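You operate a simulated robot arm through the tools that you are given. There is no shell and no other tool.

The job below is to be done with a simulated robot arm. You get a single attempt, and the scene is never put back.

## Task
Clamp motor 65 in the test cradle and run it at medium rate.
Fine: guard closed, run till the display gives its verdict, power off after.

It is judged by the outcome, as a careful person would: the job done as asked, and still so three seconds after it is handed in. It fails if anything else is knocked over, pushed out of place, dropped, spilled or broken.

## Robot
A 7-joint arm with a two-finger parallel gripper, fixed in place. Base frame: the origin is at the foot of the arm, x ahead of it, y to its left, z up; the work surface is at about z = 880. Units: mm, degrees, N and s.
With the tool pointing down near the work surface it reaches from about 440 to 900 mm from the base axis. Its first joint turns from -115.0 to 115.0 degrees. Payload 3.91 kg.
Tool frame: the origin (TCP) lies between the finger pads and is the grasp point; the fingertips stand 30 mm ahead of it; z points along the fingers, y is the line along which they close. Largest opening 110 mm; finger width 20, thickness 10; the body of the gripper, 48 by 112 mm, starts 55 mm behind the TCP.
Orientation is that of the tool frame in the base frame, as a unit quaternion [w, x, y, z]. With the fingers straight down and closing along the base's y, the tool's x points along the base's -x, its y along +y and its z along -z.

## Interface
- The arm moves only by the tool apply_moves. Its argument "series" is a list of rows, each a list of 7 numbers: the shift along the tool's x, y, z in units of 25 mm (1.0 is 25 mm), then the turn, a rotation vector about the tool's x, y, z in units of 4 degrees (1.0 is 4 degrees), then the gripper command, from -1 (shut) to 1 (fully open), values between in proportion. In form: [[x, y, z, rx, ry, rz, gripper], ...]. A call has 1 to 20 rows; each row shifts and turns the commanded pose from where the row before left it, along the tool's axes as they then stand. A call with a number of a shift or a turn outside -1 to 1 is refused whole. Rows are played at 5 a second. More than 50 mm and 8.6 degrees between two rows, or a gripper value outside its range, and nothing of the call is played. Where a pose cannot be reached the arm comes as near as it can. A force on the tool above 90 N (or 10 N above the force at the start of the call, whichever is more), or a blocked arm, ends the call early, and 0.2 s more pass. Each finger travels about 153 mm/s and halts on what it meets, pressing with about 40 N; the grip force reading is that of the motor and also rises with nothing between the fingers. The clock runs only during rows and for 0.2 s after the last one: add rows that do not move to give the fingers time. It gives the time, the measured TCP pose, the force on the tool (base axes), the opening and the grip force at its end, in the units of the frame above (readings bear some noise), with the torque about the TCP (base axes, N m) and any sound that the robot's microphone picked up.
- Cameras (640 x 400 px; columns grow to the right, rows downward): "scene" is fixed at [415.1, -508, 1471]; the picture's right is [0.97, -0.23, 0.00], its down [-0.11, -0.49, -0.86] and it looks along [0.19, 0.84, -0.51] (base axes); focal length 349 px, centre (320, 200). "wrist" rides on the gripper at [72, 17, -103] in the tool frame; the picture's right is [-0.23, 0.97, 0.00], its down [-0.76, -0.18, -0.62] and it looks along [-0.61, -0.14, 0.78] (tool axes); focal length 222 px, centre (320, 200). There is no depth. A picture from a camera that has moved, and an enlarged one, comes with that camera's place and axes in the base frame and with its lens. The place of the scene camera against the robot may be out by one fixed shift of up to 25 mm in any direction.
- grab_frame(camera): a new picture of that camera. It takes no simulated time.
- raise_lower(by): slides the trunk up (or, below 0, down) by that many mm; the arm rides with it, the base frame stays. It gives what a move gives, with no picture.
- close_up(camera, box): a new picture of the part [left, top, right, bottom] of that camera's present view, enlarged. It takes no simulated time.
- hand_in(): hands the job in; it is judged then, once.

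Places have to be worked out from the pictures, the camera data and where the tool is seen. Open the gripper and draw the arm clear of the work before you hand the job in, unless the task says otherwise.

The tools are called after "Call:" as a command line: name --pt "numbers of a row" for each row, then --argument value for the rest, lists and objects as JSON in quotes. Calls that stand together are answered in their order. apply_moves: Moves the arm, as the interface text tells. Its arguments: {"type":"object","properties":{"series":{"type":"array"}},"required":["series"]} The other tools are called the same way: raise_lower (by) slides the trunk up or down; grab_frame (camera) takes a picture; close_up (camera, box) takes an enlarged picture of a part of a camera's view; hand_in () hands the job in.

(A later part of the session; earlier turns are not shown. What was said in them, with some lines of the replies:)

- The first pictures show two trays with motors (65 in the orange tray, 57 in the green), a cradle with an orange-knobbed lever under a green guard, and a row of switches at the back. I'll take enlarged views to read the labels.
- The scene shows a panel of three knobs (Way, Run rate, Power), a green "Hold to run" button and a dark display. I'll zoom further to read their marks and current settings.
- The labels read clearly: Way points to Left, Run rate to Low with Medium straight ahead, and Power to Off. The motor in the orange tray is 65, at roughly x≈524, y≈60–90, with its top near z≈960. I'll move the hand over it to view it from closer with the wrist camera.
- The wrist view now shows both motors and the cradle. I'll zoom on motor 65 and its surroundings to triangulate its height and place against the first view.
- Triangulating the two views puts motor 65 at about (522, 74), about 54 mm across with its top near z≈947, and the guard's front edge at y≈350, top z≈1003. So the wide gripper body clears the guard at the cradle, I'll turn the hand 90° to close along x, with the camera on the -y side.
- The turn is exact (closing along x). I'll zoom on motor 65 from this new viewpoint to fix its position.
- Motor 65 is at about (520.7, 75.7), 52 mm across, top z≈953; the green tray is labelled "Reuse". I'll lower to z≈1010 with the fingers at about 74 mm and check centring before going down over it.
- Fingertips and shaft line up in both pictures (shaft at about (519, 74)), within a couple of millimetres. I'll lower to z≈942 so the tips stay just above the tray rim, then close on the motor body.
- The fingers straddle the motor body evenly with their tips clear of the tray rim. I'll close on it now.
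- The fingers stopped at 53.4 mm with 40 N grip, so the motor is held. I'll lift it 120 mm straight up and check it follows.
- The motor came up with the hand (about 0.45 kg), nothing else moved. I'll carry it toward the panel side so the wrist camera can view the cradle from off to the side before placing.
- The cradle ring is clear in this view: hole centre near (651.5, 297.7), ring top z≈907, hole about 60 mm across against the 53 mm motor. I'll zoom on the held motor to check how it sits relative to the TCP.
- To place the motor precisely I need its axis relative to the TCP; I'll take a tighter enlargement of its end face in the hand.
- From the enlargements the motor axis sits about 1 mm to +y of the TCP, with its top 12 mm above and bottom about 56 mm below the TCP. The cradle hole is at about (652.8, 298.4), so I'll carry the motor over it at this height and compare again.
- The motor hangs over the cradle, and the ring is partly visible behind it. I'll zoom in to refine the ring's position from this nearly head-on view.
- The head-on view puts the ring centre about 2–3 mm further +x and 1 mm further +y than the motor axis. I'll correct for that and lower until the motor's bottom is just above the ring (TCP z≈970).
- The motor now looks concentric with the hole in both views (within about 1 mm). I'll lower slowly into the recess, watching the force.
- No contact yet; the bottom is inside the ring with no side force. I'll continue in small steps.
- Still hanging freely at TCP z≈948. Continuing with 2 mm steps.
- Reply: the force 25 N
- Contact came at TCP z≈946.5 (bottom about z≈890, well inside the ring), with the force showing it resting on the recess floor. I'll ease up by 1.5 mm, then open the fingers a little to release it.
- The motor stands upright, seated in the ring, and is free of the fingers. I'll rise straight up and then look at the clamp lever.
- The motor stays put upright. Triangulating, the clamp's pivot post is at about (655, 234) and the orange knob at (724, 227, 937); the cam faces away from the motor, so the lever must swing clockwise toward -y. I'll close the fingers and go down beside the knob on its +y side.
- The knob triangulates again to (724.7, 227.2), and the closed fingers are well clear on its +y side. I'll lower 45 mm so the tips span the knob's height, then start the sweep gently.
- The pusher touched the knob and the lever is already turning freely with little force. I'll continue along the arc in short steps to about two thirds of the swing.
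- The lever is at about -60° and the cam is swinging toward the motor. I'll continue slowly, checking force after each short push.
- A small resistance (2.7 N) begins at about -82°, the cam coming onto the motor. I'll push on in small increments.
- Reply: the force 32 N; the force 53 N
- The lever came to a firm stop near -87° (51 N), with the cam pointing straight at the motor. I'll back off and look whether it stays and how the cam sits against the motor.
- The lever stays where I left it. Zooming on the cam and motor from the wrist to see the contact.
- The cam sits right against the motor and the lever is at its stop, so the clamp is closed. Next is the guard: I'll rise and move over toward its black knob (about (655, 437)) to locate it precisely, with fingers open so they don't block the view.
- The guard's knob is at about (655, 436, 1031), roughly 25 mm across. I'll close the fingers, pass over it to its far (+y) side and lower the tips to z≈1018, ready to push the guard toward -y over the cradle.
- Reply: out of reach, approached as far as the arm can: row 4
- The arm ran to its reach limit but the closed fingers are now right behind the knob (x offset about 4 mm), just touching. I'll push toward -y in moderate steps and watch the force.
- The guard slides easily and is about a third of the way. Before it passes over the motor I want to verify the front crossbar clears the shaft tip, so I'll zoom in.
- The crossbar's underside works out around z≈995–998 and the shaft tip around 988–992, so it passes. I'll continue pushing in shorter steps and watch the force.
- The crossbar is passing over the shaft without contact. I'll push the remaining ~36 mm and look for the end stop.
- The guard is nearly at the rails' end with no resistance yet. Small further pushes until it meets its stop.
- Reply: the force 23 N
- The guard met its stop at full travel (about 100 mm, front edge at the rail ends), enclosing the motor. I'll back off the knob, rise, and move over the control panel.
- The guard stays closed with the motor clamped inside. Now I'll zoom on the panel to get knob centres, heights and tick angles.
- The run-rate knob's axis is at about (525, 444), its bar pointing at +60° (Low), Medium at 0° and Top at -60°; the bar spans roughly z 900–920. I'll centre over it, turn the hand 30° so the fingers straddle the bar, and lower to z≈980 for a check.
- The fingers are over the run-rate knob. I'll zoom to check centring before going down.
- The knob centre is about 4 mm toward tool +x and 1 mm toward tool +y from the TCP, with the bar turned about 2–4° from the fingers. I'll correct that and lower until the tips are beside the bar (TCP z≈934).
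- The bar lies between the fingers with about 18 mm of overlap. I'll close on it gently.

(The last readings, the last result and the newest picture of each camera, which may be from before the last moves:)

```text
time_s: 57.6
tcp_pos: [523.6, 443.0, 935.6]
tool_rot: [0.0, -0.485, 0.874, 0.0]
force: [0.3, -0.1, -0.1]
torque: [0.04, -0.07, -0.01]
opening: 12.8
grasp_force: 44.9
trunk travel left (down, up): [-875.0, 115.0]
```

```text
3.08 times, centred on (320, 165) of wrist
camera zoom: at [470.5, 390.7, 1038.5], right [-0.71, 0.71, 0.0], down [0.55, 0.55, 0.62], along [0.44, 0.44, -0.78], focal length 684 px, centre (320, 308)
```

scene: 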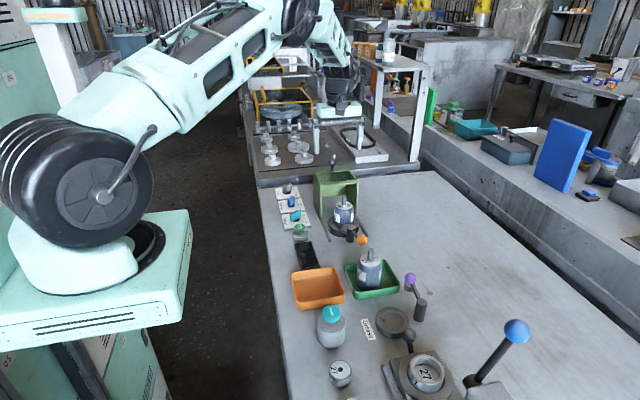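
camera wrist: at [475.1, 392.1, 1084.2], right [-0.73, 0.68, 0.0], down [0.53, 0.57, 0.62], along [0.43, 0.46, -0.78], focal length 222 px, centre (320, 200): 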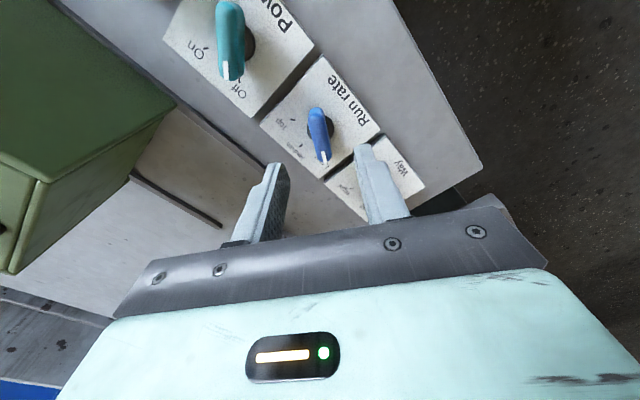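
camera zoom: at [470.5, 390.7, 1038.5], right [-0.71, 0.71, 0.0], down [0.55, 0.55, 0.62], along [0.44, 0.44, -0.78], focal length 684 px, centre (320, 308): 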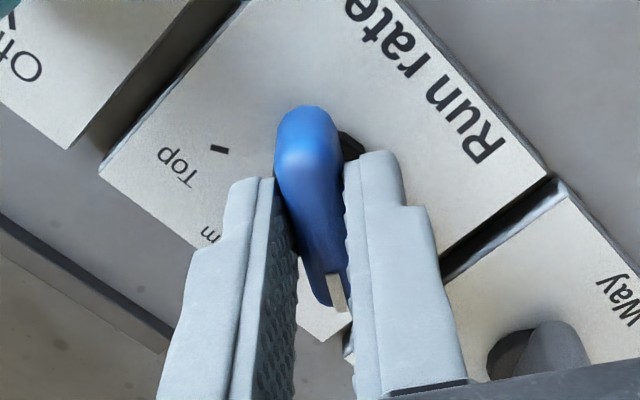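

The bar is held (12.8 mm, no side load). I'll turn clockwise (from above) the first half, 28°, and check forces.

Call:
apply_moves --pt "0 0 0 0 0 0.8 -1" --pt "0 0 0 0 0 0.8 -1" --pt "0 0 0 0 0 0.9 -1" --pt "0 0 0 0 0 0.9 -1" --pt "0 0 0 0 0 0.9 -1" --pt "0 0 0 0 0 0.9 -1" --pt "0 0 0 0 0 0.9 -1" --pt "0 0 0 0 0 0.9 -1" --pt "0 0 0 0 0 0 -1"

Call:
grab_frame --camera "wrist"

```text
time_s: 59.6
tcp_pos: [523.7, 443.3, 934.7]
tool_rot: [0.0, -0.259, 0.966, 0.002]
force: [-0.7, 12.7, -3.1]
torque: [0.2, 0.14, 0.06]
opening: 13.0
grasp_force: 44.7
trunk travel left (down, up): [-875.0, 115.0]
```

```text
taken
camera wrist: at [451.0, 422.4, 1038.5], right [-0.29, 0.96, 0.0], down [0.75, 0.23, 0.62], along [0.6, 0.18, -0.78], focal length 222 px, centre (320, 200)
```

wrist: 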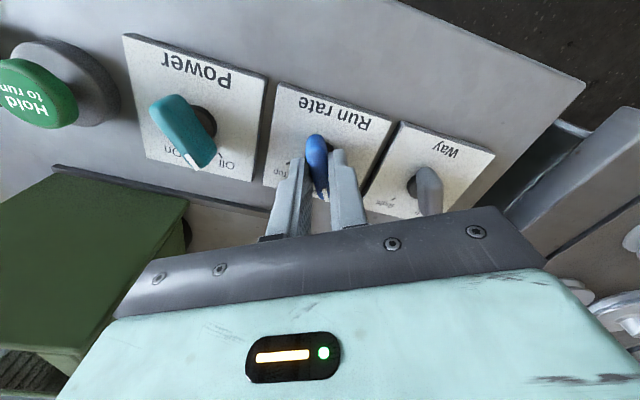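

It turns smoothly; a modest 13 N in +y says my turning centre is a couple of millimetres short in y. I'll shift 2 mm to +y and complete the remaining 30° to Medium.

Call:
apply_moves --pt "-0.04 0.07 0 0 0 0.6 -1" --pt "0 0 0 0 0 0.9 -1" --pt "0 0 0 0 0 0.9 -1" --pt "0 0 0 0 0 0.9 -1" --pt "0 0 0 0 0 0.9 -1" --pt "0 0 0 0 0 0.9 -1" --pt "0 0 0 0 0 0.9 -1" --pt "0 0 0 0 0 0.9 -1" --pt "0 0 0 0 0 0.6 -1" --pt "0 0 0 0 0 0 -1" --pt "0 0 0 0 0 0 -1"

Call:
close_up --camera "wrist" --box '[220, 80, 420, 220]'

Call:
close_up --camera "scene" --box '[260, 170, 340, 230]'

```text
time_s: 62.0
tcp_pos: [522.5, 444.6, 935.1]
tool_rot: [0.0, 0.0, 1.0, 0.0]
force: [-5.8, 3.5, 5.9]
torque: [0.04, 1.41, 0.03]
opening: 12.7
grasp_force: 45.4
trunk travel left (down, up): [-875.0, 115.0]
```

```text
2.86 times, centred on (320, 150) of wrist
camera zoom: at [449.5, 462.3, 1038.6], right [0.23, 0.97, 0.0], down [0.76, -0.18, 0.62], along [0.61, -0.14, -0.78], focal length 635 px, centre (320, 343)
```

zoom: 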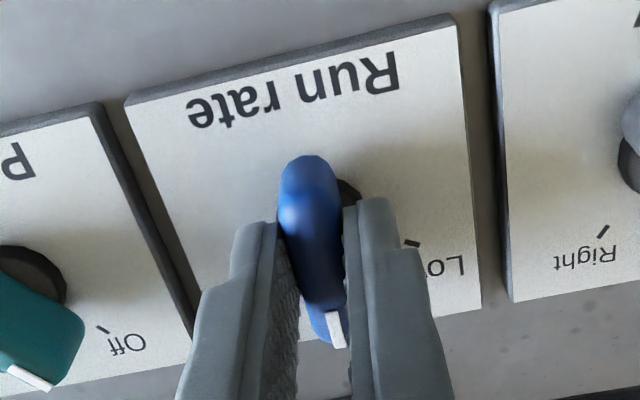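

```text
6.67 times, centred on (300, 200) of scene
camera zoom: at [415.1, -508.0, 1471.0], right [0.97, -0.23, 0.0], down [-0.11, -0.49, -0.86], along [0.19, 0.84, -0.51], focal length 2325 px, centre (453, 200)
```

zoom: 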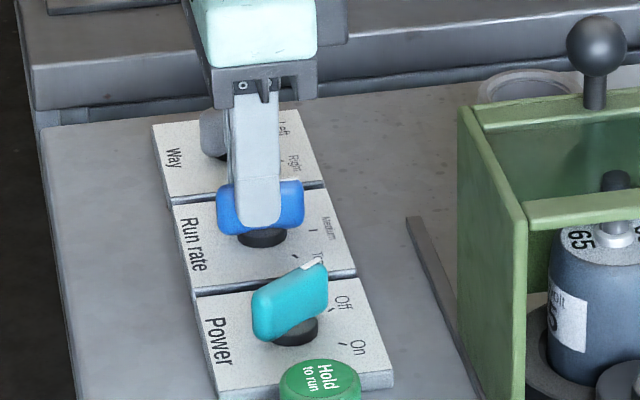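

The bar now points straight ahead at Medium. I'll release it, rise and verify the pointer against the tick.

Call:
apply_moves --pt "0 0 0 0 0 0 -0.6" --pt "0 0 0 0 0 0 -0.3" --pt "0 0 0 0 0 0 -0.18" --pt "0 0 -0.5 0 0 0 -0.18" --pt "0 0 -0.8 0 0 0 -0.18" --pt "0 0 -0.8 0 0 0 -0.18" --pt "0 0 -0.8 0 0 0 -0.18" --pt "0 0 0 0 0 0 -0.18"

Call:
grab_frame --camera "wrist"

Call:
close_up --camera "wrist" --box '[260, 60, 400, 150]'

Call:
close_up --camera "wrist" --box '[90, 60, 280, 180]'

```text
time_s: 63.8
tcp_pos: [523.5, 444.2, 1008.1]
tool_rot: [0.0, 0.0, 1.0, 0.0]
force: [-0.5, 0.0, 0.0]
torque: [0.01, -0.02, 0.02]
opening: 45.3
grasp_force: 0.2
trunk travel left (down, up): [-875.0, 115.0]
```

```text
taken
camera wrist: at [450.0, 462.1, 1111.5], right [0.23, 0.97, 0.0], down [0.76, -0.18, 0.62], along [0.61, -0.14, -0.78], focal length 222 px, centre (320, 200)
```

wrist: 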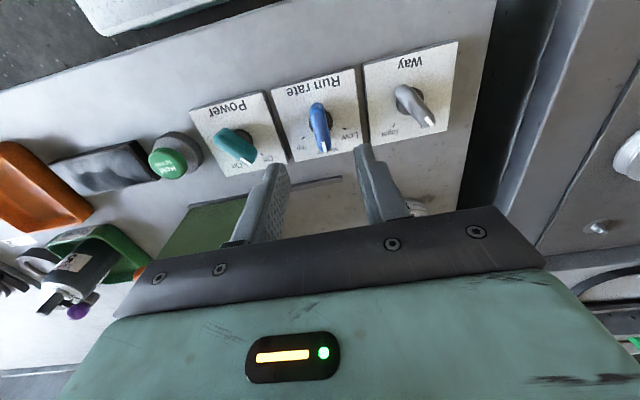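

```text
4.44 times, centred on (330, 105) of wrist
camera zoom: at [450.0, 462.1, 1111.5], right [0.23, 0.97, 0.0], down [0.76, -0.18, 0.62], along [0.61, -0.14, -0.78], focal length 987 px, centre (276, 622)
```

zoom: 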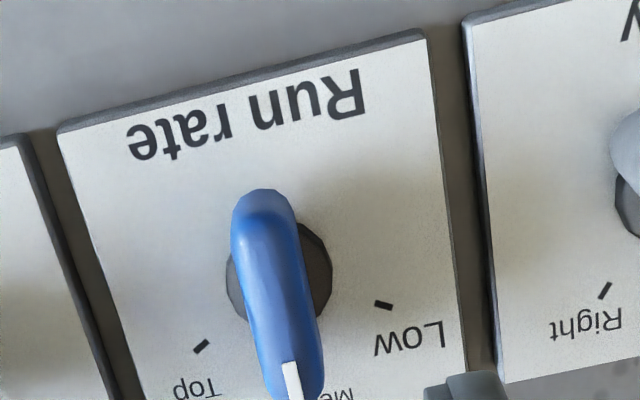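

```text
3.33 times, centred on (185, 120) of wrist
camera zoom: at [450.0, 462.1, 1111.5], right [0.23, 0.97, 0.0], down [0.76, -0.18, 0.62], along [0.61, -0.14, -0.78], focal length 740 px, centre (770, 467)
```

zoom: 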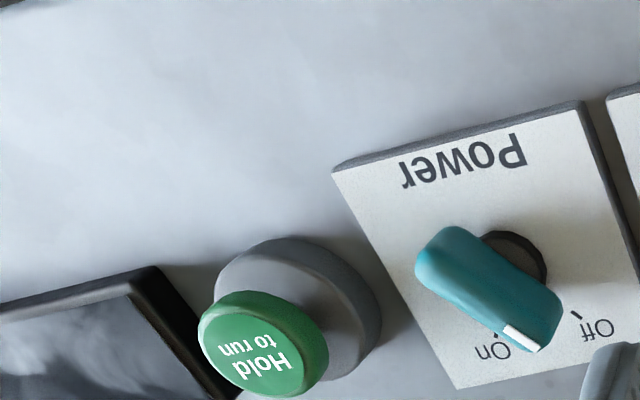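

The pointer sits on Medium between Low and Top. Next the Power knob: axis about (525, 361), pointing to Off at about +35°, with On at about -35°. I'll move over it and turn the hand to straddle its bar.

Call:
apply_moves --pt "-0.02 -0.83 0 0 0 0 -0.18" --pt "-0.02 -0.83 0 0 0 0 -0.18" --pt "-0.02 -0.83 0 0 0 0 -0.18" --pt "0 -0.83 0 0 0 0 -0.18" --pt "0 0 0 0 0 -1 -0.18" --pt "0 0 0 0 0 -1 -0.18" --pt "0 0 0 0 0 -1 -0.18" --pt "0 0 0 0 0 -1 -0.18" --pt "0 0 0 0 0 -1 -0.18" --pt "0 0 0 0 0 -1 -0.18" --pt "0 0 0 0 0 -1 -0.18" --pt "0 0 0 0 0 -1 -0.18" --pt "0 0 0 0 0 -0.75 -0.18" --pt "0 0 0.9 0 0 0 -0.18" --pt "0 0 0 0 0 0 -0.18" --pt "0 0 0 0 0 0 -0.18"

Call:
close_up --camera "wrist" --box '[256, 80, 384, 180]'

Call:
close_up --camera "scene" --box '[260, 170, 340, 230]'

```text
time_s: 67.2
tcp_pos: [524.1, 361.6, 985.6]
tool_rot: [0.0, -0.301, 0.954, 0.0]
force: [0.2, 0.3, 0.4]
torque: [-0.01, -0.01, 0.03]
opening: 45.2
grasp_force: 0.0
trunk travel left (down, up): [-875.0, 115.0]
```

```text
4.00 times, centred on (320, 130) of wrist
camera zoom: at [454.5, 334.0, 1088.4], right [-0.37, 0.93, 0.0], down [0.73, 0.29, 0.62], along [0.58, 0.23, -0.78], focal length 888 px, centre (320, 480)
```

zoom: 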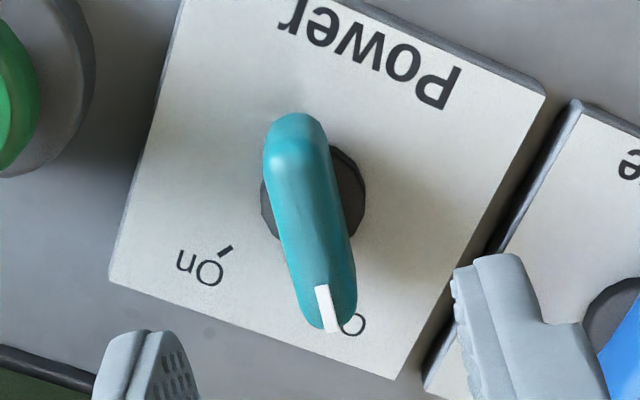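

```text
6.67 times, centred on (300, 200) of scene
camera zoom: at [415.1, -508.0, 1471.0], right [0.97, -0.23, 0.0], down [-0.11, -0.49, -0.86], along [0.19, 0.84, -0.51], focal length 2325 px, centre (453, 200)
```

zoom: 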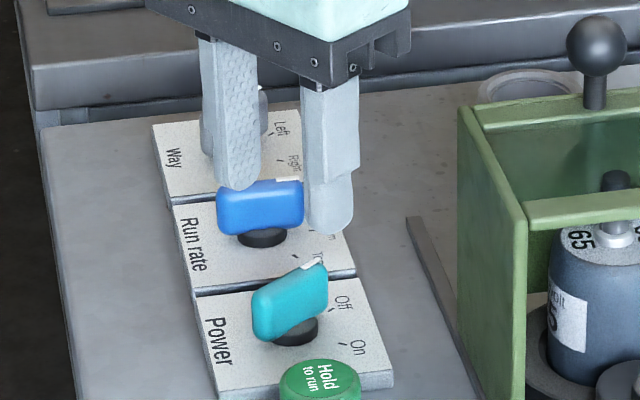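

The bar is centred to within about 1 mm. I'll apply that small correction and lower beside the bar.

Call:
apply_moves --pt "0.02 -0.04 0 0 0 0.4 -0.18" --pt "0 0 0.6 0 0 0 -0.18" --pt "0 0 0.6 0 0 0 -0.18" --pt "0 0 0.5 0 0 0 -0.18" --pt "0 0 0.34 0 0 0 -0.18" --pt "0 0 0 0 0 0 -0.18" --pt "0 0 0 0 0 0 -0.18"

Call:
close_up --camera "wrist" --box '[230, 100, 410, 230]'

Call:
close_up --camera "scene" --box '[260, 170, 340, 230]'

```text
time_s: 68.8
tcp_pos: [524.0, 360.3, 933.7]
tool_rot: [0.0, -0.287, 0.958, 0.0]
force: [-0.2, -1.1, -0.2]
torque: [0.04, -0.01, -0.03]
opening: 45.0
grasp_force: 0.1
trunk travel left (down, up): [-875.0, 115.0]
```

```text
3.08 times, centred on (320, 165) of wrist
camera zoom: at [454.0, 335.1, 1037.7], right [-0.35, 0.94, 0.0], down [0.73, 0.27, 0.62], along [0.58, 0.22, -0.78], focal length 684 px, centre (320, 308)
```

zoom: 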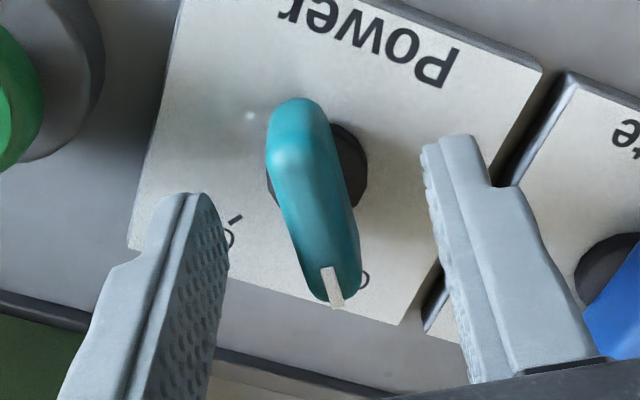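

```text
6.67 times, centred on (300, 200) of scene
camera zoom: at [415.1, -508.0, 1471.0], right [0.97, -0.23, 0.0], down [-0.11, -0.49, -0.86], along [0.19, 0.84, -0.51], focal length 2325 px, centre (453, 200)
```

zoom: 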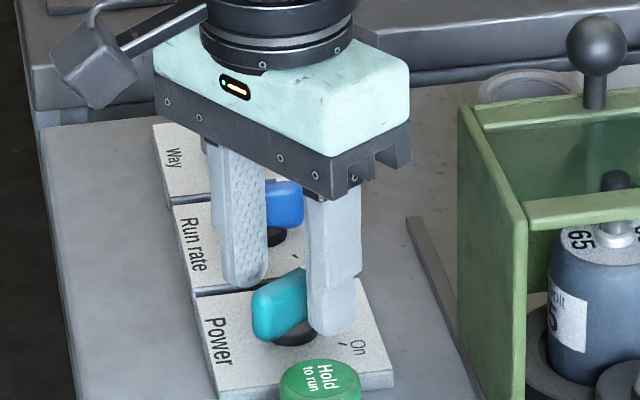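

The fingers straddle the Power bar. I'll close on it, then turn it clockwise toward On.

Call:
apply_moves --pt "0 0 0 0 0 0 -0.5" --pt "0 0 0 0 0 0 -1" --pt "0 0 0 0 0 0 -1" --pt "0 0 0 0 0 0 -1"

Call:
apply_moves --pt "0 0 0 0 0 0.8 -1" --pt "0 0 0 0 0 0.8 -1" --pt "0 0 0 0 0 0.9 -1" --pt "0 0 0 0 0 0.9 -1" --pt "0 0 0 0 0 0.9 -1" --pt "0 0 0 0 0 0.9 -1" --pt "0 0 0 0 0 0.9 -1" --pt "0 0 0 0 0 0.9 -1" --pt "0 0 0 0 0 0 -1"

Call:
close_up --camera "wrist" --box '[220, 80, 420, 220]'

```text
time_s: 69.8
tcp_pos: [523.0, 359.5, 934.6]
tool_rot: [0.001, -0.287, 0.958, 0.0]
force: [1.7, -5.1, 0.7]
torque: [-0.33, 0.34, 0.04]
opening: 13.1
grasp_force: 45.6
trunk travel left (down, up): [-875.0, 115.0]
```

```text
time_s: 71.8
tcp_pos: [524.5, 359.6, 934.9]
tool_rot: [0.0, -0.047, 0.999, 0.0]
force: [1.3, -8.5, 2.9]
torque: [-0.24, 0.49, -0.02]
opening: 12.7
grasp_force: 45.4
trunk travel left (down, up): [-875.0, 115.0]
```

```text
2.86 times, centred on (320, 150) of wrist
camera zoom: at [450.3, 370.5, 1037.7], right [0.14, 0.99, 0.0], down [0.78, -0.11, 0.62], along [0.62, -0.08, -0.78], focal length 635 px, centre (320, 343)
```

zoom: 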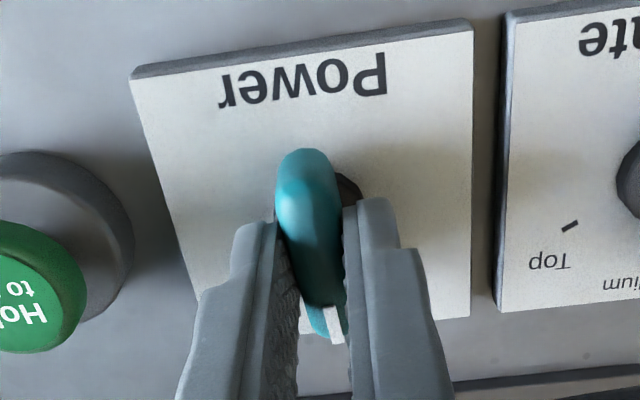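

It turns easily with small forces (-8.5 N in y, so I'll shift 1.5 mm to -y). Completing the remaining 40° to On.

Call:
apply_moves --pt "0 -0.06 0 0 0 0.8 -1" --pt "0 0 0 0 0 0.9 -1" --pt "0 0 0 0 0 0.9 -1" --pt "0 0 0 0 0 0.9 -1" --pt "0 0 0 0 0 0.9 -1" --pt "0 0 0 0 0 0.9 -1" --pt "0 0 0 0 0 0.9 -1" --pt "0 0 0 0 0 0.9 -1" --pt "0 0 0 0 0 0.9 -1" --pt "0 0 0 0 0 0.9 -1" --pt "0 0 0 0 0 0.9 -1" --pt "0 0 0 0 0 0.3 -1" --pt "0 0 0 0 0 0 -1"

Call:
grab_frame --camera "wrist"

Call:
close_up --camera "scene" --box '[260, 190, 360, 270]'

```text
time_s: 74.6
tcp_pos: [523.6, 360.0, 934.0]
tool_rot: [0.001, 0.301, 0.953, 0.001]
force: [-1.4, 14.7, -0.6]
torque: [0.32, 0.2, -0.01]
opening: 12.6
grasp_force: 45.3
trunk travel left (down, up): [-875.0, 115.0]
```

```text
taken
camera wrist: at [474.4, 416.1, 1037.8], right [0.74, 0.67, 0.0], down [0.52, -0.58, 0.62], along [0.42, -0.46, -0.78], focal length 222 px, centre (320, 200)
```

wrist: 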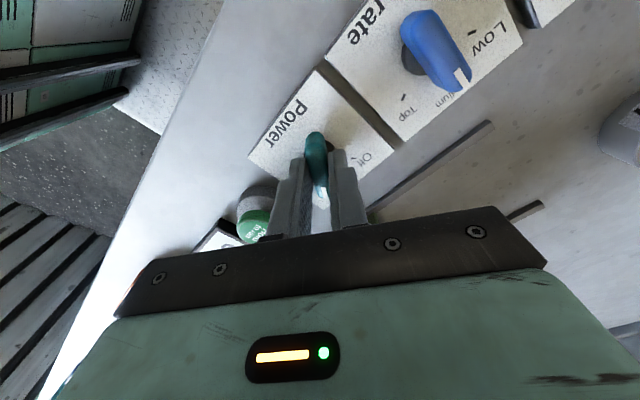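

```text
5.00 times, centred on (310, 230) of scene
camera zoom: at [415.1, -508.0, 1471.0], right [0.97, -0.23, 0.0], down [-0.11, -0.49, -0.86], along [0.19, 0.84, -0.51], focal length 1744 px, centre (370, 50)
```

zoom: 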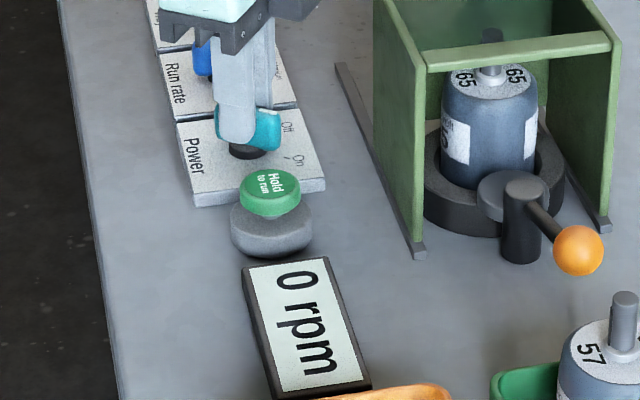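

The display lit up with "0 rpm", so power is on. I'll release the knob, rise, close the fingers and move above the green hold button (about (524, 284), cap top z≈910).

Call:
apply_moves --pt "0 0 0 0 0 0 -0.6" --pt "0 0 0 0 0 0 -0.3" --pt "0 0 0 0 0 0 -0.18" --pt "0 0 -0.5 0 0 0 -0.18" --pt "0 0 -0.8 0 0 0 -0.18" --pt "0 0 -0.8 0 0 0 -0.18" --pt "0 0 -0.8 0 0 0 -0.18" --pt "-0.589 -0.825 0 0 0 0 -1" --pt "-0.589 -0.825 0 0 0 0 -1" --pt "-0.589 -0.825 0 0 0 0 -1" --pt "0 0 0 0 0 0 -1" --pt "0 0 0 0 0 0 -1"

Call:
grab_frame --camera "wrist"

Call:
close_up --camera "scene" --box '[260, 180, 360, 260]'

```text
time_s: 77.2
tcp_pos: [524.9, 282.0, 1007.1]
tool_rot: [0.001, 0.3, 0.954, 0.0]
force: [-0.7, -0.2, 0.0]
torque: [0.0, -0.01, 0.03]
opening: 0.2
grasp_force: 37.8
trunk travel left (down, up): [-875.0, 115.0]
```

```text
taken
camera wrist: at [475.0, 338.7, 1109.6], right [0.74, 0.67, 0.0], down [0.52, -0.58, 0.62], along [0.42, -0.46, -0.78], focal length 222 px, centre (320, 200)
```

wrist: 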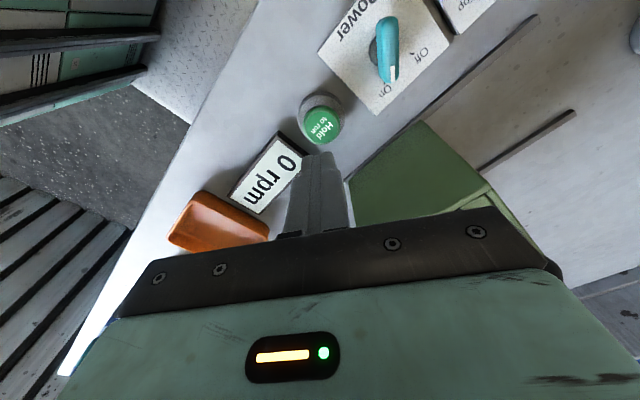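

```text
5.00 times, centred on (310, 220) of scene
camera zoom: at [415.1, -508.0, 1471.0], right [0.97, -0.23, 0.0], down [-0.11, -0.49, -0.86], along [0.19, 0.84, -0.51], focal length 1744 px, centre (370, 100)
```

zoom: 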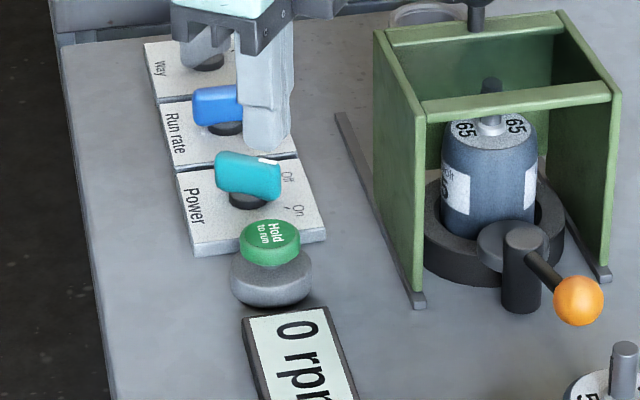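

The button cap lies directly below the fingertips (within about 2 mm). I'll lower to about 12 mm above it, then approach slowly until contact.

Call:
apply_moves --pt "0 0 0.7 0 0 0 -1" --pt "0 0 0.7 0 0 0 -1" --pt "0 0 0.7 0 0 0 -1" --pt "0 0 0 0 0 0 -1"

Call:
close_up --camera "scene" --box '[260, 180, 360, 260]'

Call:
close_up --camera "wrist" --box '[220, 80, 420, 220]'

```text
time_s: 78.2
tcp_pos: [525.6, 282.5, 953.8]
tool_rot: [-0.001, 0.3, 0.954, 0.0]
force: [0.0, 0.4, 0.1]
torque: [-0.01, 0.0, 0.01]
opening: 0.0
grasp_force: 37.9
trunk travel left (down, up): [-875.0, 115.0]
```

```text
5.00 times, centred on (310, 220) of scene
camera zoom: at [415.1, -508.0, 1471.0], right [0.97, -0.23, 0.0], down [-0.11, -0.49, -0.86], along [0.19, 0.84, -0.51], focal length 1744 px, centre (370, 100)
```

zoom: 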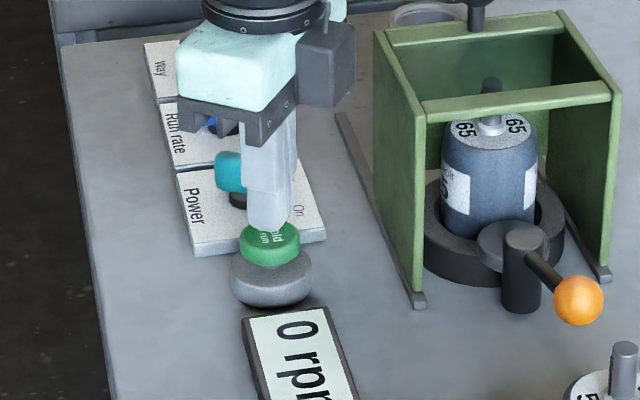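

```text
2.86 times, centred on (320, 150) of wrist
camera zoom: at [475.5, 338.8, 1058.1], right [0.74, 0.67, 0.0], down [0.52, -0.58, 0.62], along [0.42, -0.46, -0.78], focal length 635 px, centre (320, 343)
```

zoom: 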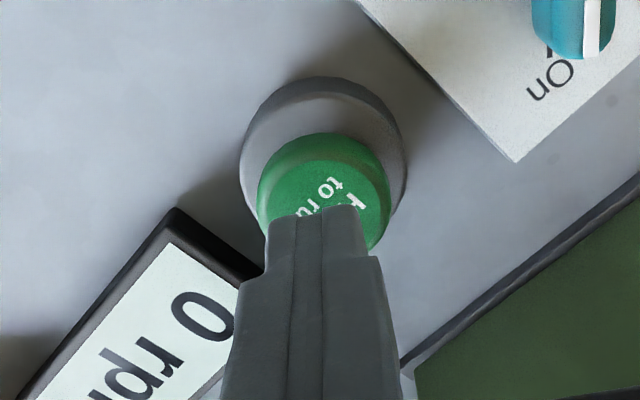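

The fingertips are centred over the cap. Lowering in small steps until the button gives.

Call:
apply_moves --pt "0 0 0.2 0 0 0 -1" --pt "0 0 0.2 0 0 0 -1" --pt "0 0 0 0 0 0 -1"

Call:
apply_moves --pt "0 0 0.12 0 0 0 -1" --pt "0 0 0 0 0 0 -1"

Call:
close_up --camera "scene" --box '[260, 190, 360, 280]'

```text
time_s: 79.0
tcp_pos: [524.4, 283.9, 944.9]
tool_rot: [0.0, 0.301, 0.954, 0.001]
force: [-0.6, -0.6, -0.1]
torque: [0.01, 0.02, 0.0]
opening: 0.0
grasp_force: 37.9
trunk travel left (down, up): [-875.0, 115.0]
```

```text
time_s: 79.6
tcp_pos: [524.8, 283.4, 942.0]
tool_rot: [0.0, 0.301, 0.954, 0.0]
force: [-1.2, -0.9, 1.8]
torque: [-0.01, 0.05, 0.01]
opening: 0.0
grasp_force: 37.3
trunk travel left (down, up): [-875.0, 115.0]
heard: click
```

```text
4.44 times, centred on (310, 235) of scene
camera zoom: at [415.1, -508.0, 1471.0], right [0.97, -0.23, 0.0], down [-0.11, -0.49, -0.86], along [0.19, 0.84, -0.51], focal length 1550 px, centre (364, 44)
```

zoom: 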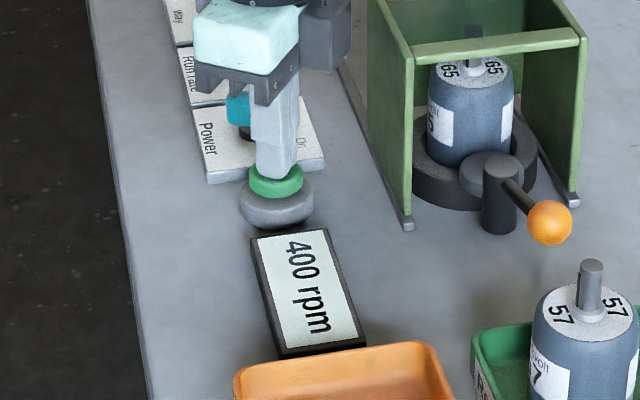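

A click, and the display shows "400 rpm": the motor is running. I'll press about 1 mm more for margin and hold, watching the display.

Call:
apply_moves --pt "0 0 0.05 0 0 0 -1" --pt "0 0 0 0 0 0 -1" --pt "0 0 0 0 0 0 -1" --pt "0 0 0 0 0 0 -1" --pt "0 0 0 0 0 0 -1"

Call:
close_up --camera "scene" --box '[260, 190, 360, 280]'

```text
time_s: 80.8
tcp_pos: [526.6, 282.4, 940.1]
tool_rot: [-0.001, 0.301, 0.954, 0.0]
force: [-0.2, -1.1, 3.3]
torque: [-0.04, 0.0, -0.01]
opening: 0.0
grasp_force: 37.6
trunk travel left (down, up): [-875.0, 115.0]
```

```text
4.44 times, centred on (310, 235) of scene
camera zoom: at [415.1, -508.0, 1471.0], right [0.97, -0.23, 0.0], down [-0.11, -0.49, -0.86], along [0.19, 0.84, -0.51], focal length 1550 px, centre (364, 44)
```

zoom: 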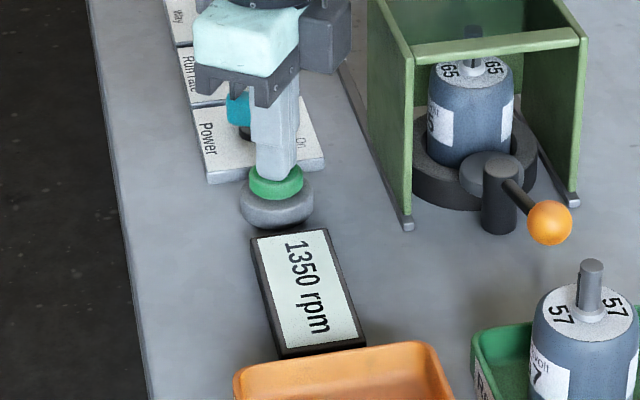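

The speed is climbing (1350 rpm). I keep holding the button and keep checking the display.

Call:
apply_moves --pt "0 0 0 0 0 0 -1" --pt "0 0 0 0 0 0 -1" --pt "0 0 0 0 0 0 -1" --pt "0 0 0 0 0 0 -1" --pt "0 0 0 0 0 0 -1"

Call:
close_up --camera "scene" --box '[260, 190, 360, 280]'

```text
time_s: 82.0
tcp_pos: [526.4, 283.2, 940.6]
tool_rot: [0.0, 0.3, 0.954, 0.001]
force: [-1.0, -0.9, 2.2]
torque: [0.0, 0.02, 0.0]
opening: 0.0
grasp_force: 37.0
trunk travel left (down, up): [-875.0, 115.0]
```

```text
4.44 times, centred on (310, 235) of scene
camera zoom: at [415.1, -508.0, 1471.0], right [0.97, -0.23, 0.0], down [-0.11, -0.49, -0.86], along [0.19, 0.84, -0.51], focal length 1550 px, centre (364, 44)
```

zoom: 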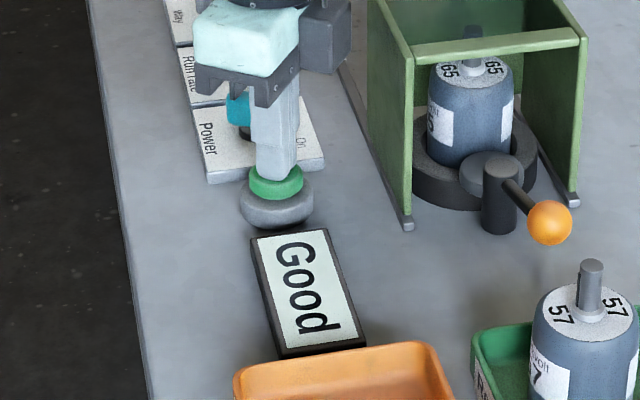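

The display gives its verdict: "Good". I'll release the button, rise and go back over the Power knob to switch it off.

Call:
apply_moves --pt "0 0 -0.4 0 0 0 -1" --pt "0 0 -0.8 0 0 0 -1" --pt "0 0 -0.8 0 0 0 -1" --pt "0 0 -0.66 0 0 0 -1" --pt "0.459 0.634 0 0 0 0 -0.18" --pt "0.459 0.634 0 0 0 0 -0.18" --pt "0.459 0.634 0 0 0 0 -0.18" --pt "0.459 0.634 0 0 0 0 -0.18" --pt "0 0 0 0 0 0 -0.18" --pt "0 0 0.8 0 0 0 -0.18" --pt "0 0 0 0 0 0 -0.18"

Call:
close_up --camera "wrist" --box '[256, 80, 384, 180]'

Call:
close_up --camera "scene" --box '[260, 180, 380, 280]'

```text
time_s: 84.4
tcp_pos: [523.7, 361.3, 987.1]
tool_rot: [0.001, 0.301, 0.954, 0.0]
force: [0.1, -0.2, -0.4]
torque: [-0.03, -0.03, 0.0]
opening: 44.9
grasp_force: 0.1
trunk travel left (down, up): [-875.0, 115.0]
```

```text
4.00 times, centred on (320, 130) of wrist
camera zoom: at [473.9, 417.2, 1089.3], right [0.74, 0.67, 0.0], down [0.52, -0.58, 0.62], along [0.42, -0.46, -0.78], focal length 888 px, centre (320, 480)
```

zoom: 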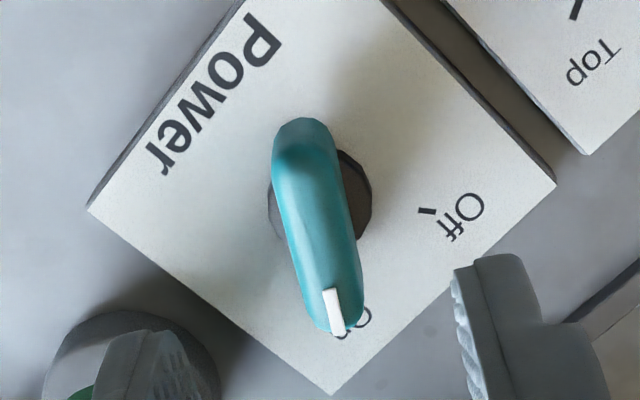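

```text
4.00 times, centred on (320, 230) of scene
camera zoom: at [415.1, -508.0, 1471.0], right [0.97, -0.23, 0.0], down [-0.11, -0.49, -0.86], along [0.19, 0.84, -0.51], focal length 1395 px, centre (320, 80)
```

zoom: 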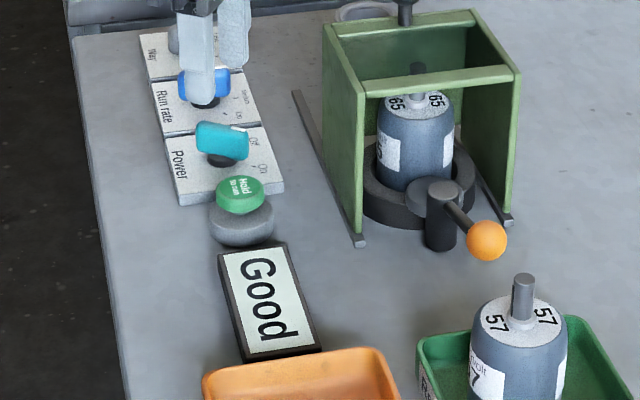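

The verdict "Good" stays on the display and the knob bar lies between the fingers. I'll lower beside it, close, and start turning it back toward Off.

Call:
apply_moves --pt "-0.04 0 0 0 0 0 -0.18" --pt "0 0 0.6 0 0 0 -0.18" --pt "0 0 0.6 0 0 0 -0.18" --pt "0 0 0.5 0 0 0 -0.18" --pt "0 0 0.4 0 0 0 -0.18" --pt "0 0 0 0 0 0 -0.18" --pt "0 0 0 0 0 0 -0.18" --pt "0 0 0 0 0 0 -0.5" --pt "0 0 0 0 0 0 -1" --pt "0 0 0 0 0 0 -1" --pt "0 0 0 0 0 0 -1"

Call:
apply_moves --pt "0 0 0 0 0 -0.8 -1" --pt "0 0 0 0 0 -0.9 -1" --pt "0 0 0 0 0 -0.9 -1" --pt "0 0 0 0 0 -0.9 -1" --pt "0 0 0 0 0 -0.9 -1" --pt "0 0 0 0 0 -0.9 -1" --pt "0 0 0 0 0 -0.9 -1" --pt "0 0 0 0 0 -0.9 -1" --pt "0 0 0 0 0 -0.9 -1" --pt "0 0 0 0 0 0 -1"

Call:
close_up --camera "wrist" --box '[220, 80, 420, 220]'

```text
time_s: 86.8
tcp_pos: [524.3, 361.2, 932.6]
tool_rot: [0.001, 0.301, 0.954, 0.0]
force: [-1.8, -1.2, -0.4]
torque: [0.03, 0.12, 0.01]
opening: 13.1
grasp_force: 45.0
trunk travel left (down, up): [-875.0, 115.0]
```

```text
time_s: 89.0
tcp_pos: [524.9, 360.6, 933.6]
tool_rot: [0.001, 0.025, 1.0, -0.001]
force: [-6.9, -3.6, -7.4]
torque: [-0.05, -0.4, 0.0]
opening: 12.7
grasp_force: 44.5
trunk travel left (down, up): [-875.0, 115.0]
```

```text
2.86 times, centred on (320, 150) of wrist
camera zoom: at [452.3, 381.3, 1037.1], right [0.28, 0.96, 0.0], down [0.75, -0.22, 0.62], along [0.6, -0.17, -0.78], focal length 635 px, centre (320, 343)
```

zoom: 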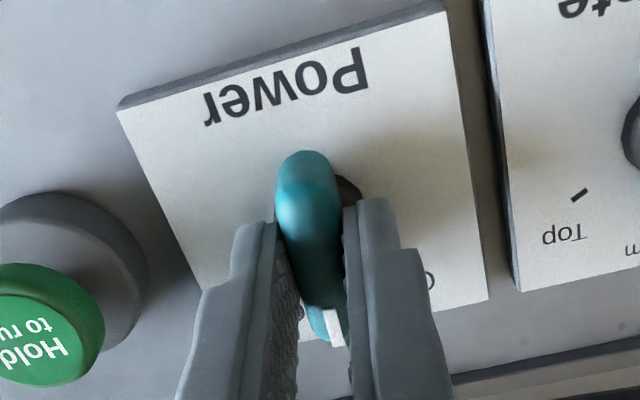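

The knob is about half-way with low forces. Completing the remaining 38° to Off.

Call:
apply_moves --pt "0 0 0 0 0 -0.8 -1" --pt "0 0 0 0 0 -0.9 -1" --pt "0 0 0 0 0 -0.9 -1" --pt "0 0 0 0 0 -0.9 -1" --pt "0 0 0 0 0 -0.9 -1" --pt "0 0 0 0 0 -0.9 -1" --pt "0 0 0 0 0 -0.9 -1" --pt "0 0 0 0 0 -0.9 -1" --pt "0 0 0 0 0 -0.9 -1" --pt "0 0 0 0 0 -0.9 -1" --pt "0 0 0 0 0 -0.6 -1" --pt "0 0 0 0 0 0 -1" --pt "0 0 0 0 0 0 -1"

Call:
close_up --camera "wrist" --box '[220, 80, 420, 220]'

Call:
close_up --camera "scene" --box '[260, 180, 380, 280]'

```text
time_s: 91.8
tcp_pos: [523.6, 359.2, 933.2]
tool_rot: [-0.001, -0.3, 0.954, 0.0]
force: [-11.7, -14.9, -7.9]
torque: [-0.62, 0.77, 0.0]
opening: 12.9
grasp_force: 45.3
trunk travel left (down, up): [-875.0, 115.0]
```

```text
2.86 times, centred on (320, 150) of wrist
camera zoom: at [455.0, 332.4, 1037.2], right [-0.37, 0.93, 0.0], down [0.73, 0.29, 0.62], along [0.58, 0.23, -0.78], focal length 635 px, centre (320, 343)
```

zoom: 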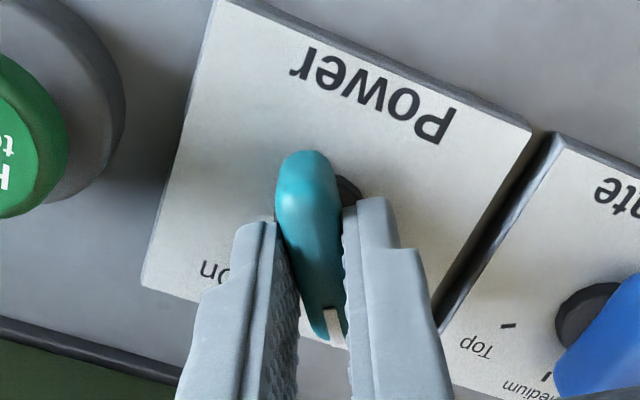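

```text
4.00 times, centred on (320, 230) of scene
camera zoom: at [415.1, -508.0, 1471.0], right [0.97, -0.23, 0.0], down [-0.11, -0.49, -0.86], along [0.19, 0.84, -0.51], focal length 1395 px, centre (320, 80)
```

zoom: 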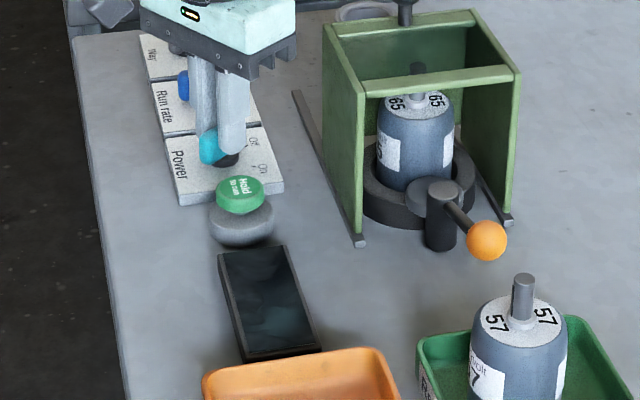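

The display has gone dark, so power is off. I'll open the fingers, rise clear and check the whole scene.

Call:
apply_moves --pt "0 0 0 0 0 0 -0.6" --pt "0 0 0 0 0 0 -0.3" --pt "0 0 0 0 0 0 -0.18" --pt "0 0 0 0 0 0 -0.18" --pt "0 0 -0.5 0 0 0 -0.18" --pt "0 0 -0.8 0 0 0 -0.18" --pt "0 0 -0.9 0 0 0 -0.18" --pt "0 0 -0.9 0 0 0 0.5" --pt "0 0 -0.9 0 0 0 1" --pt "0 0 -0.9 0 0 0 1" --pt "0 0 -0.9 0 0 0 1" --pt "0 0 -0.9 0 0 0 1" --pt "0 0 0 0 0 0 1" --pt "0 0 0 0 0 0 1"

Call:
grab_frame --camera "wrist"

Call:
grab_frame --camera "scene"

Call:
close_up --camera "scene" --box '[260, 170, 400, 270]'

```text
time_s: 94.8
tcp_pos: [525.9, 361.5, 1099.4]
tool_rot: [0.001, -0.301, 0.954, 0.0]
force: [-0.2, -0.5, 0.2]
torque: [-0.01, 0.04, -0.02]
opening: 110.0
grasp_force: 0.1
trunk travel left (down, up): [-875.0, 115.0]
```

```text
taken
camera wrist: at [455.4, 333.8, 1204.6], right [-0.37, 0.93, 0.0], down [0.73, 0.29, 0.62], along [0.58, 0.23, -0.78], focal length 222 px, centre (320, 200)
```

wrist: 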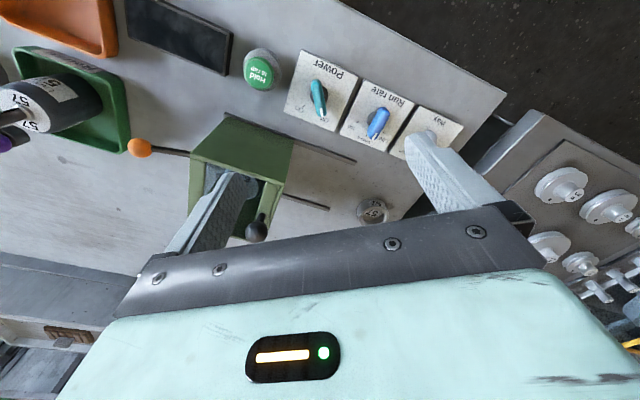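

```text
taken
```

scene: 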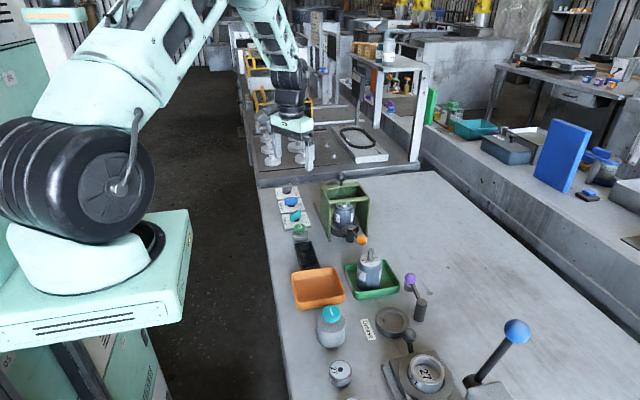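

```text
4.00 times, centred on (330, 220) of scene
camera zoom: at [415.1, -508.0, 1471.0], right [0.97, -0.23, 0.0], down [-0.11, -0.49, -0.86], along [0.19, 0.84, -0.51], focal length 1395 px, centre (280, 120)
```

zoom: 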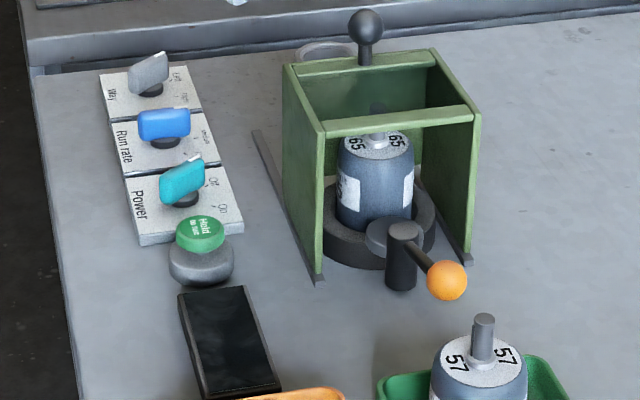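

All is in order: motor 65 clamped under the closed guard, rate at Medium, Power at Off with the display dark, everything else in place. I'll raise the open hand a little further clear before handing in.

Call:
apply_moves --pt "0 0 -0.8 0 0 0 1" --pt "0 0 -0.8 0 0 0 1" --pt "0 0 -0.8 0 0 0 1" --pt "0 0 -0.8 0 0 0 1" --pt "0 0 0 0 0 0 1" --pt "0 0 0 0 0 0 1"

Call:
close_up --camera "wrist" --box '[260, 30, 460, 160]'

Call:
grab_frame --camera "scene"

```text
time_s: 96.2
tcp_pos: [525.0, 361.9, 1181.1]
tool_rot: [0.001, -0.301, 0.954, 0.0]
force: [0.6, -0.2, 0.0]
torque: [0.02, -0.01, -0.01]
opening: 110.0
grasp_force: 0.0
trunk travel left (down, up): [-875.0, 115.0]
```

```text
3.08 times, centred on (360, 95) of wrist
camera zoom: at [455.3, 333.5, 1284.9], right [-0.37, 0.93, 0.0], down [0.73, 0.29, 0.62], along [0.58, 0.23, -0.78], focal length 684 px, centre (197, 523)
```

zoom: 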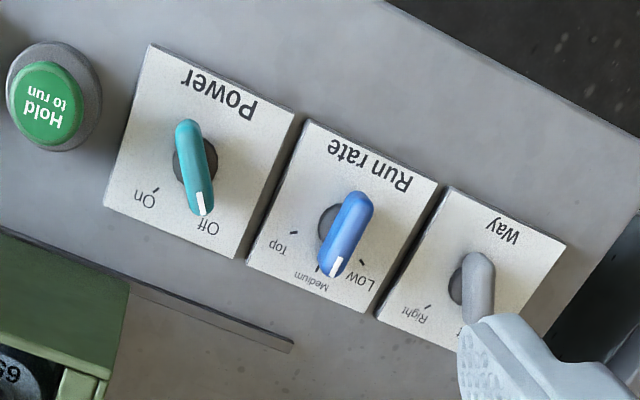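

```text
taken
```

scene: 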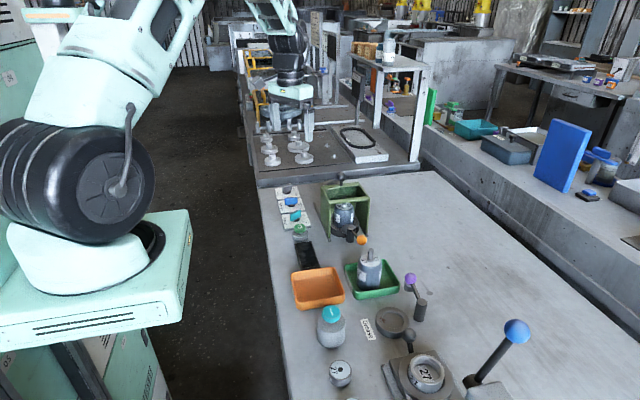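

Before handing in, I want to double-check the run-rate pointer, since perspective makes it look slightly toward Low in this view. I'll zoom in on it from both cameras.

Call:
close_up --camera "wrist" --box '[330, 70, 410, 120]'

Call:
close_up --camera "scene" --box '[270, 185, 318, 215]'

```text
8.00 times, centred on (370, 95) of wrist
camera zoom: at [455.3, 333.5, 1284.9], right [-0.37, 0.93, 0.0], down [0.73, 0.29, 0.62], along [0.58, 0.23, -0.78], focal length 1777 px, centre (-80, 1040)
```

zoom: 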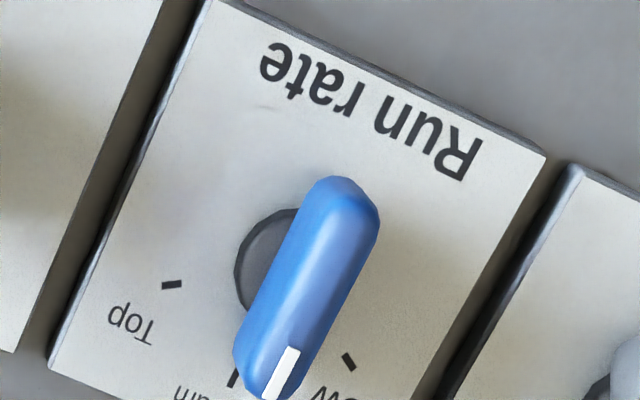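

```text
13.33 times, centred on (294, 200) of scene
camera zoom: at [415.1, -508.0, 1471.0], right [0.97, -0.23, 0.0], down [-0.11, -0.49, -0.86], along [0.19, 0.84, -0.51], focal length 4651 px, centre (667, 200)
```

zoom: 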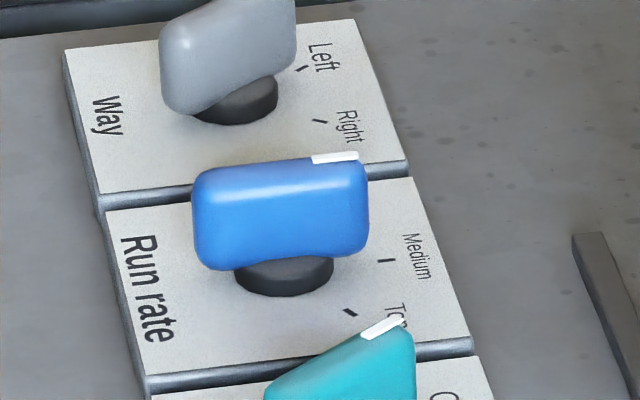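

The zoomed views show the pointer within about 2° of the Medium tick: its top edges run parallel to the panel edges, and the slight lean is perspective on the raised bar. The hand is open and clear and nothing else has moved, so I hand the job in.

Call:
hand_in

```text
The job is handed in.
```

I clamped motor 65 in the test cradle and ran it with the rate at Medium, and the display gave the verdict **Good**. The job is handed in.

- **Clamp:** The motor sits upright in the cradle with the lever swung to its stop. It stayed put through the run.
- **Guard:** I closed the guard before powering on, and it is still closed.
- **Run:** I turned Run rate from Low to Medium, switched Power on and held the "Hold to run" button. The last speed I saw was 1350 rpm and still climbing before "Good" appeared.
- **After:** I let go of the button and turned Power back to Off. The display went dark.

I left the Way knob at Left, since you didn't mention it. The Run rate knob is still at Medium. Nothing else was moved, and the arm is raised clear with the gripper open.
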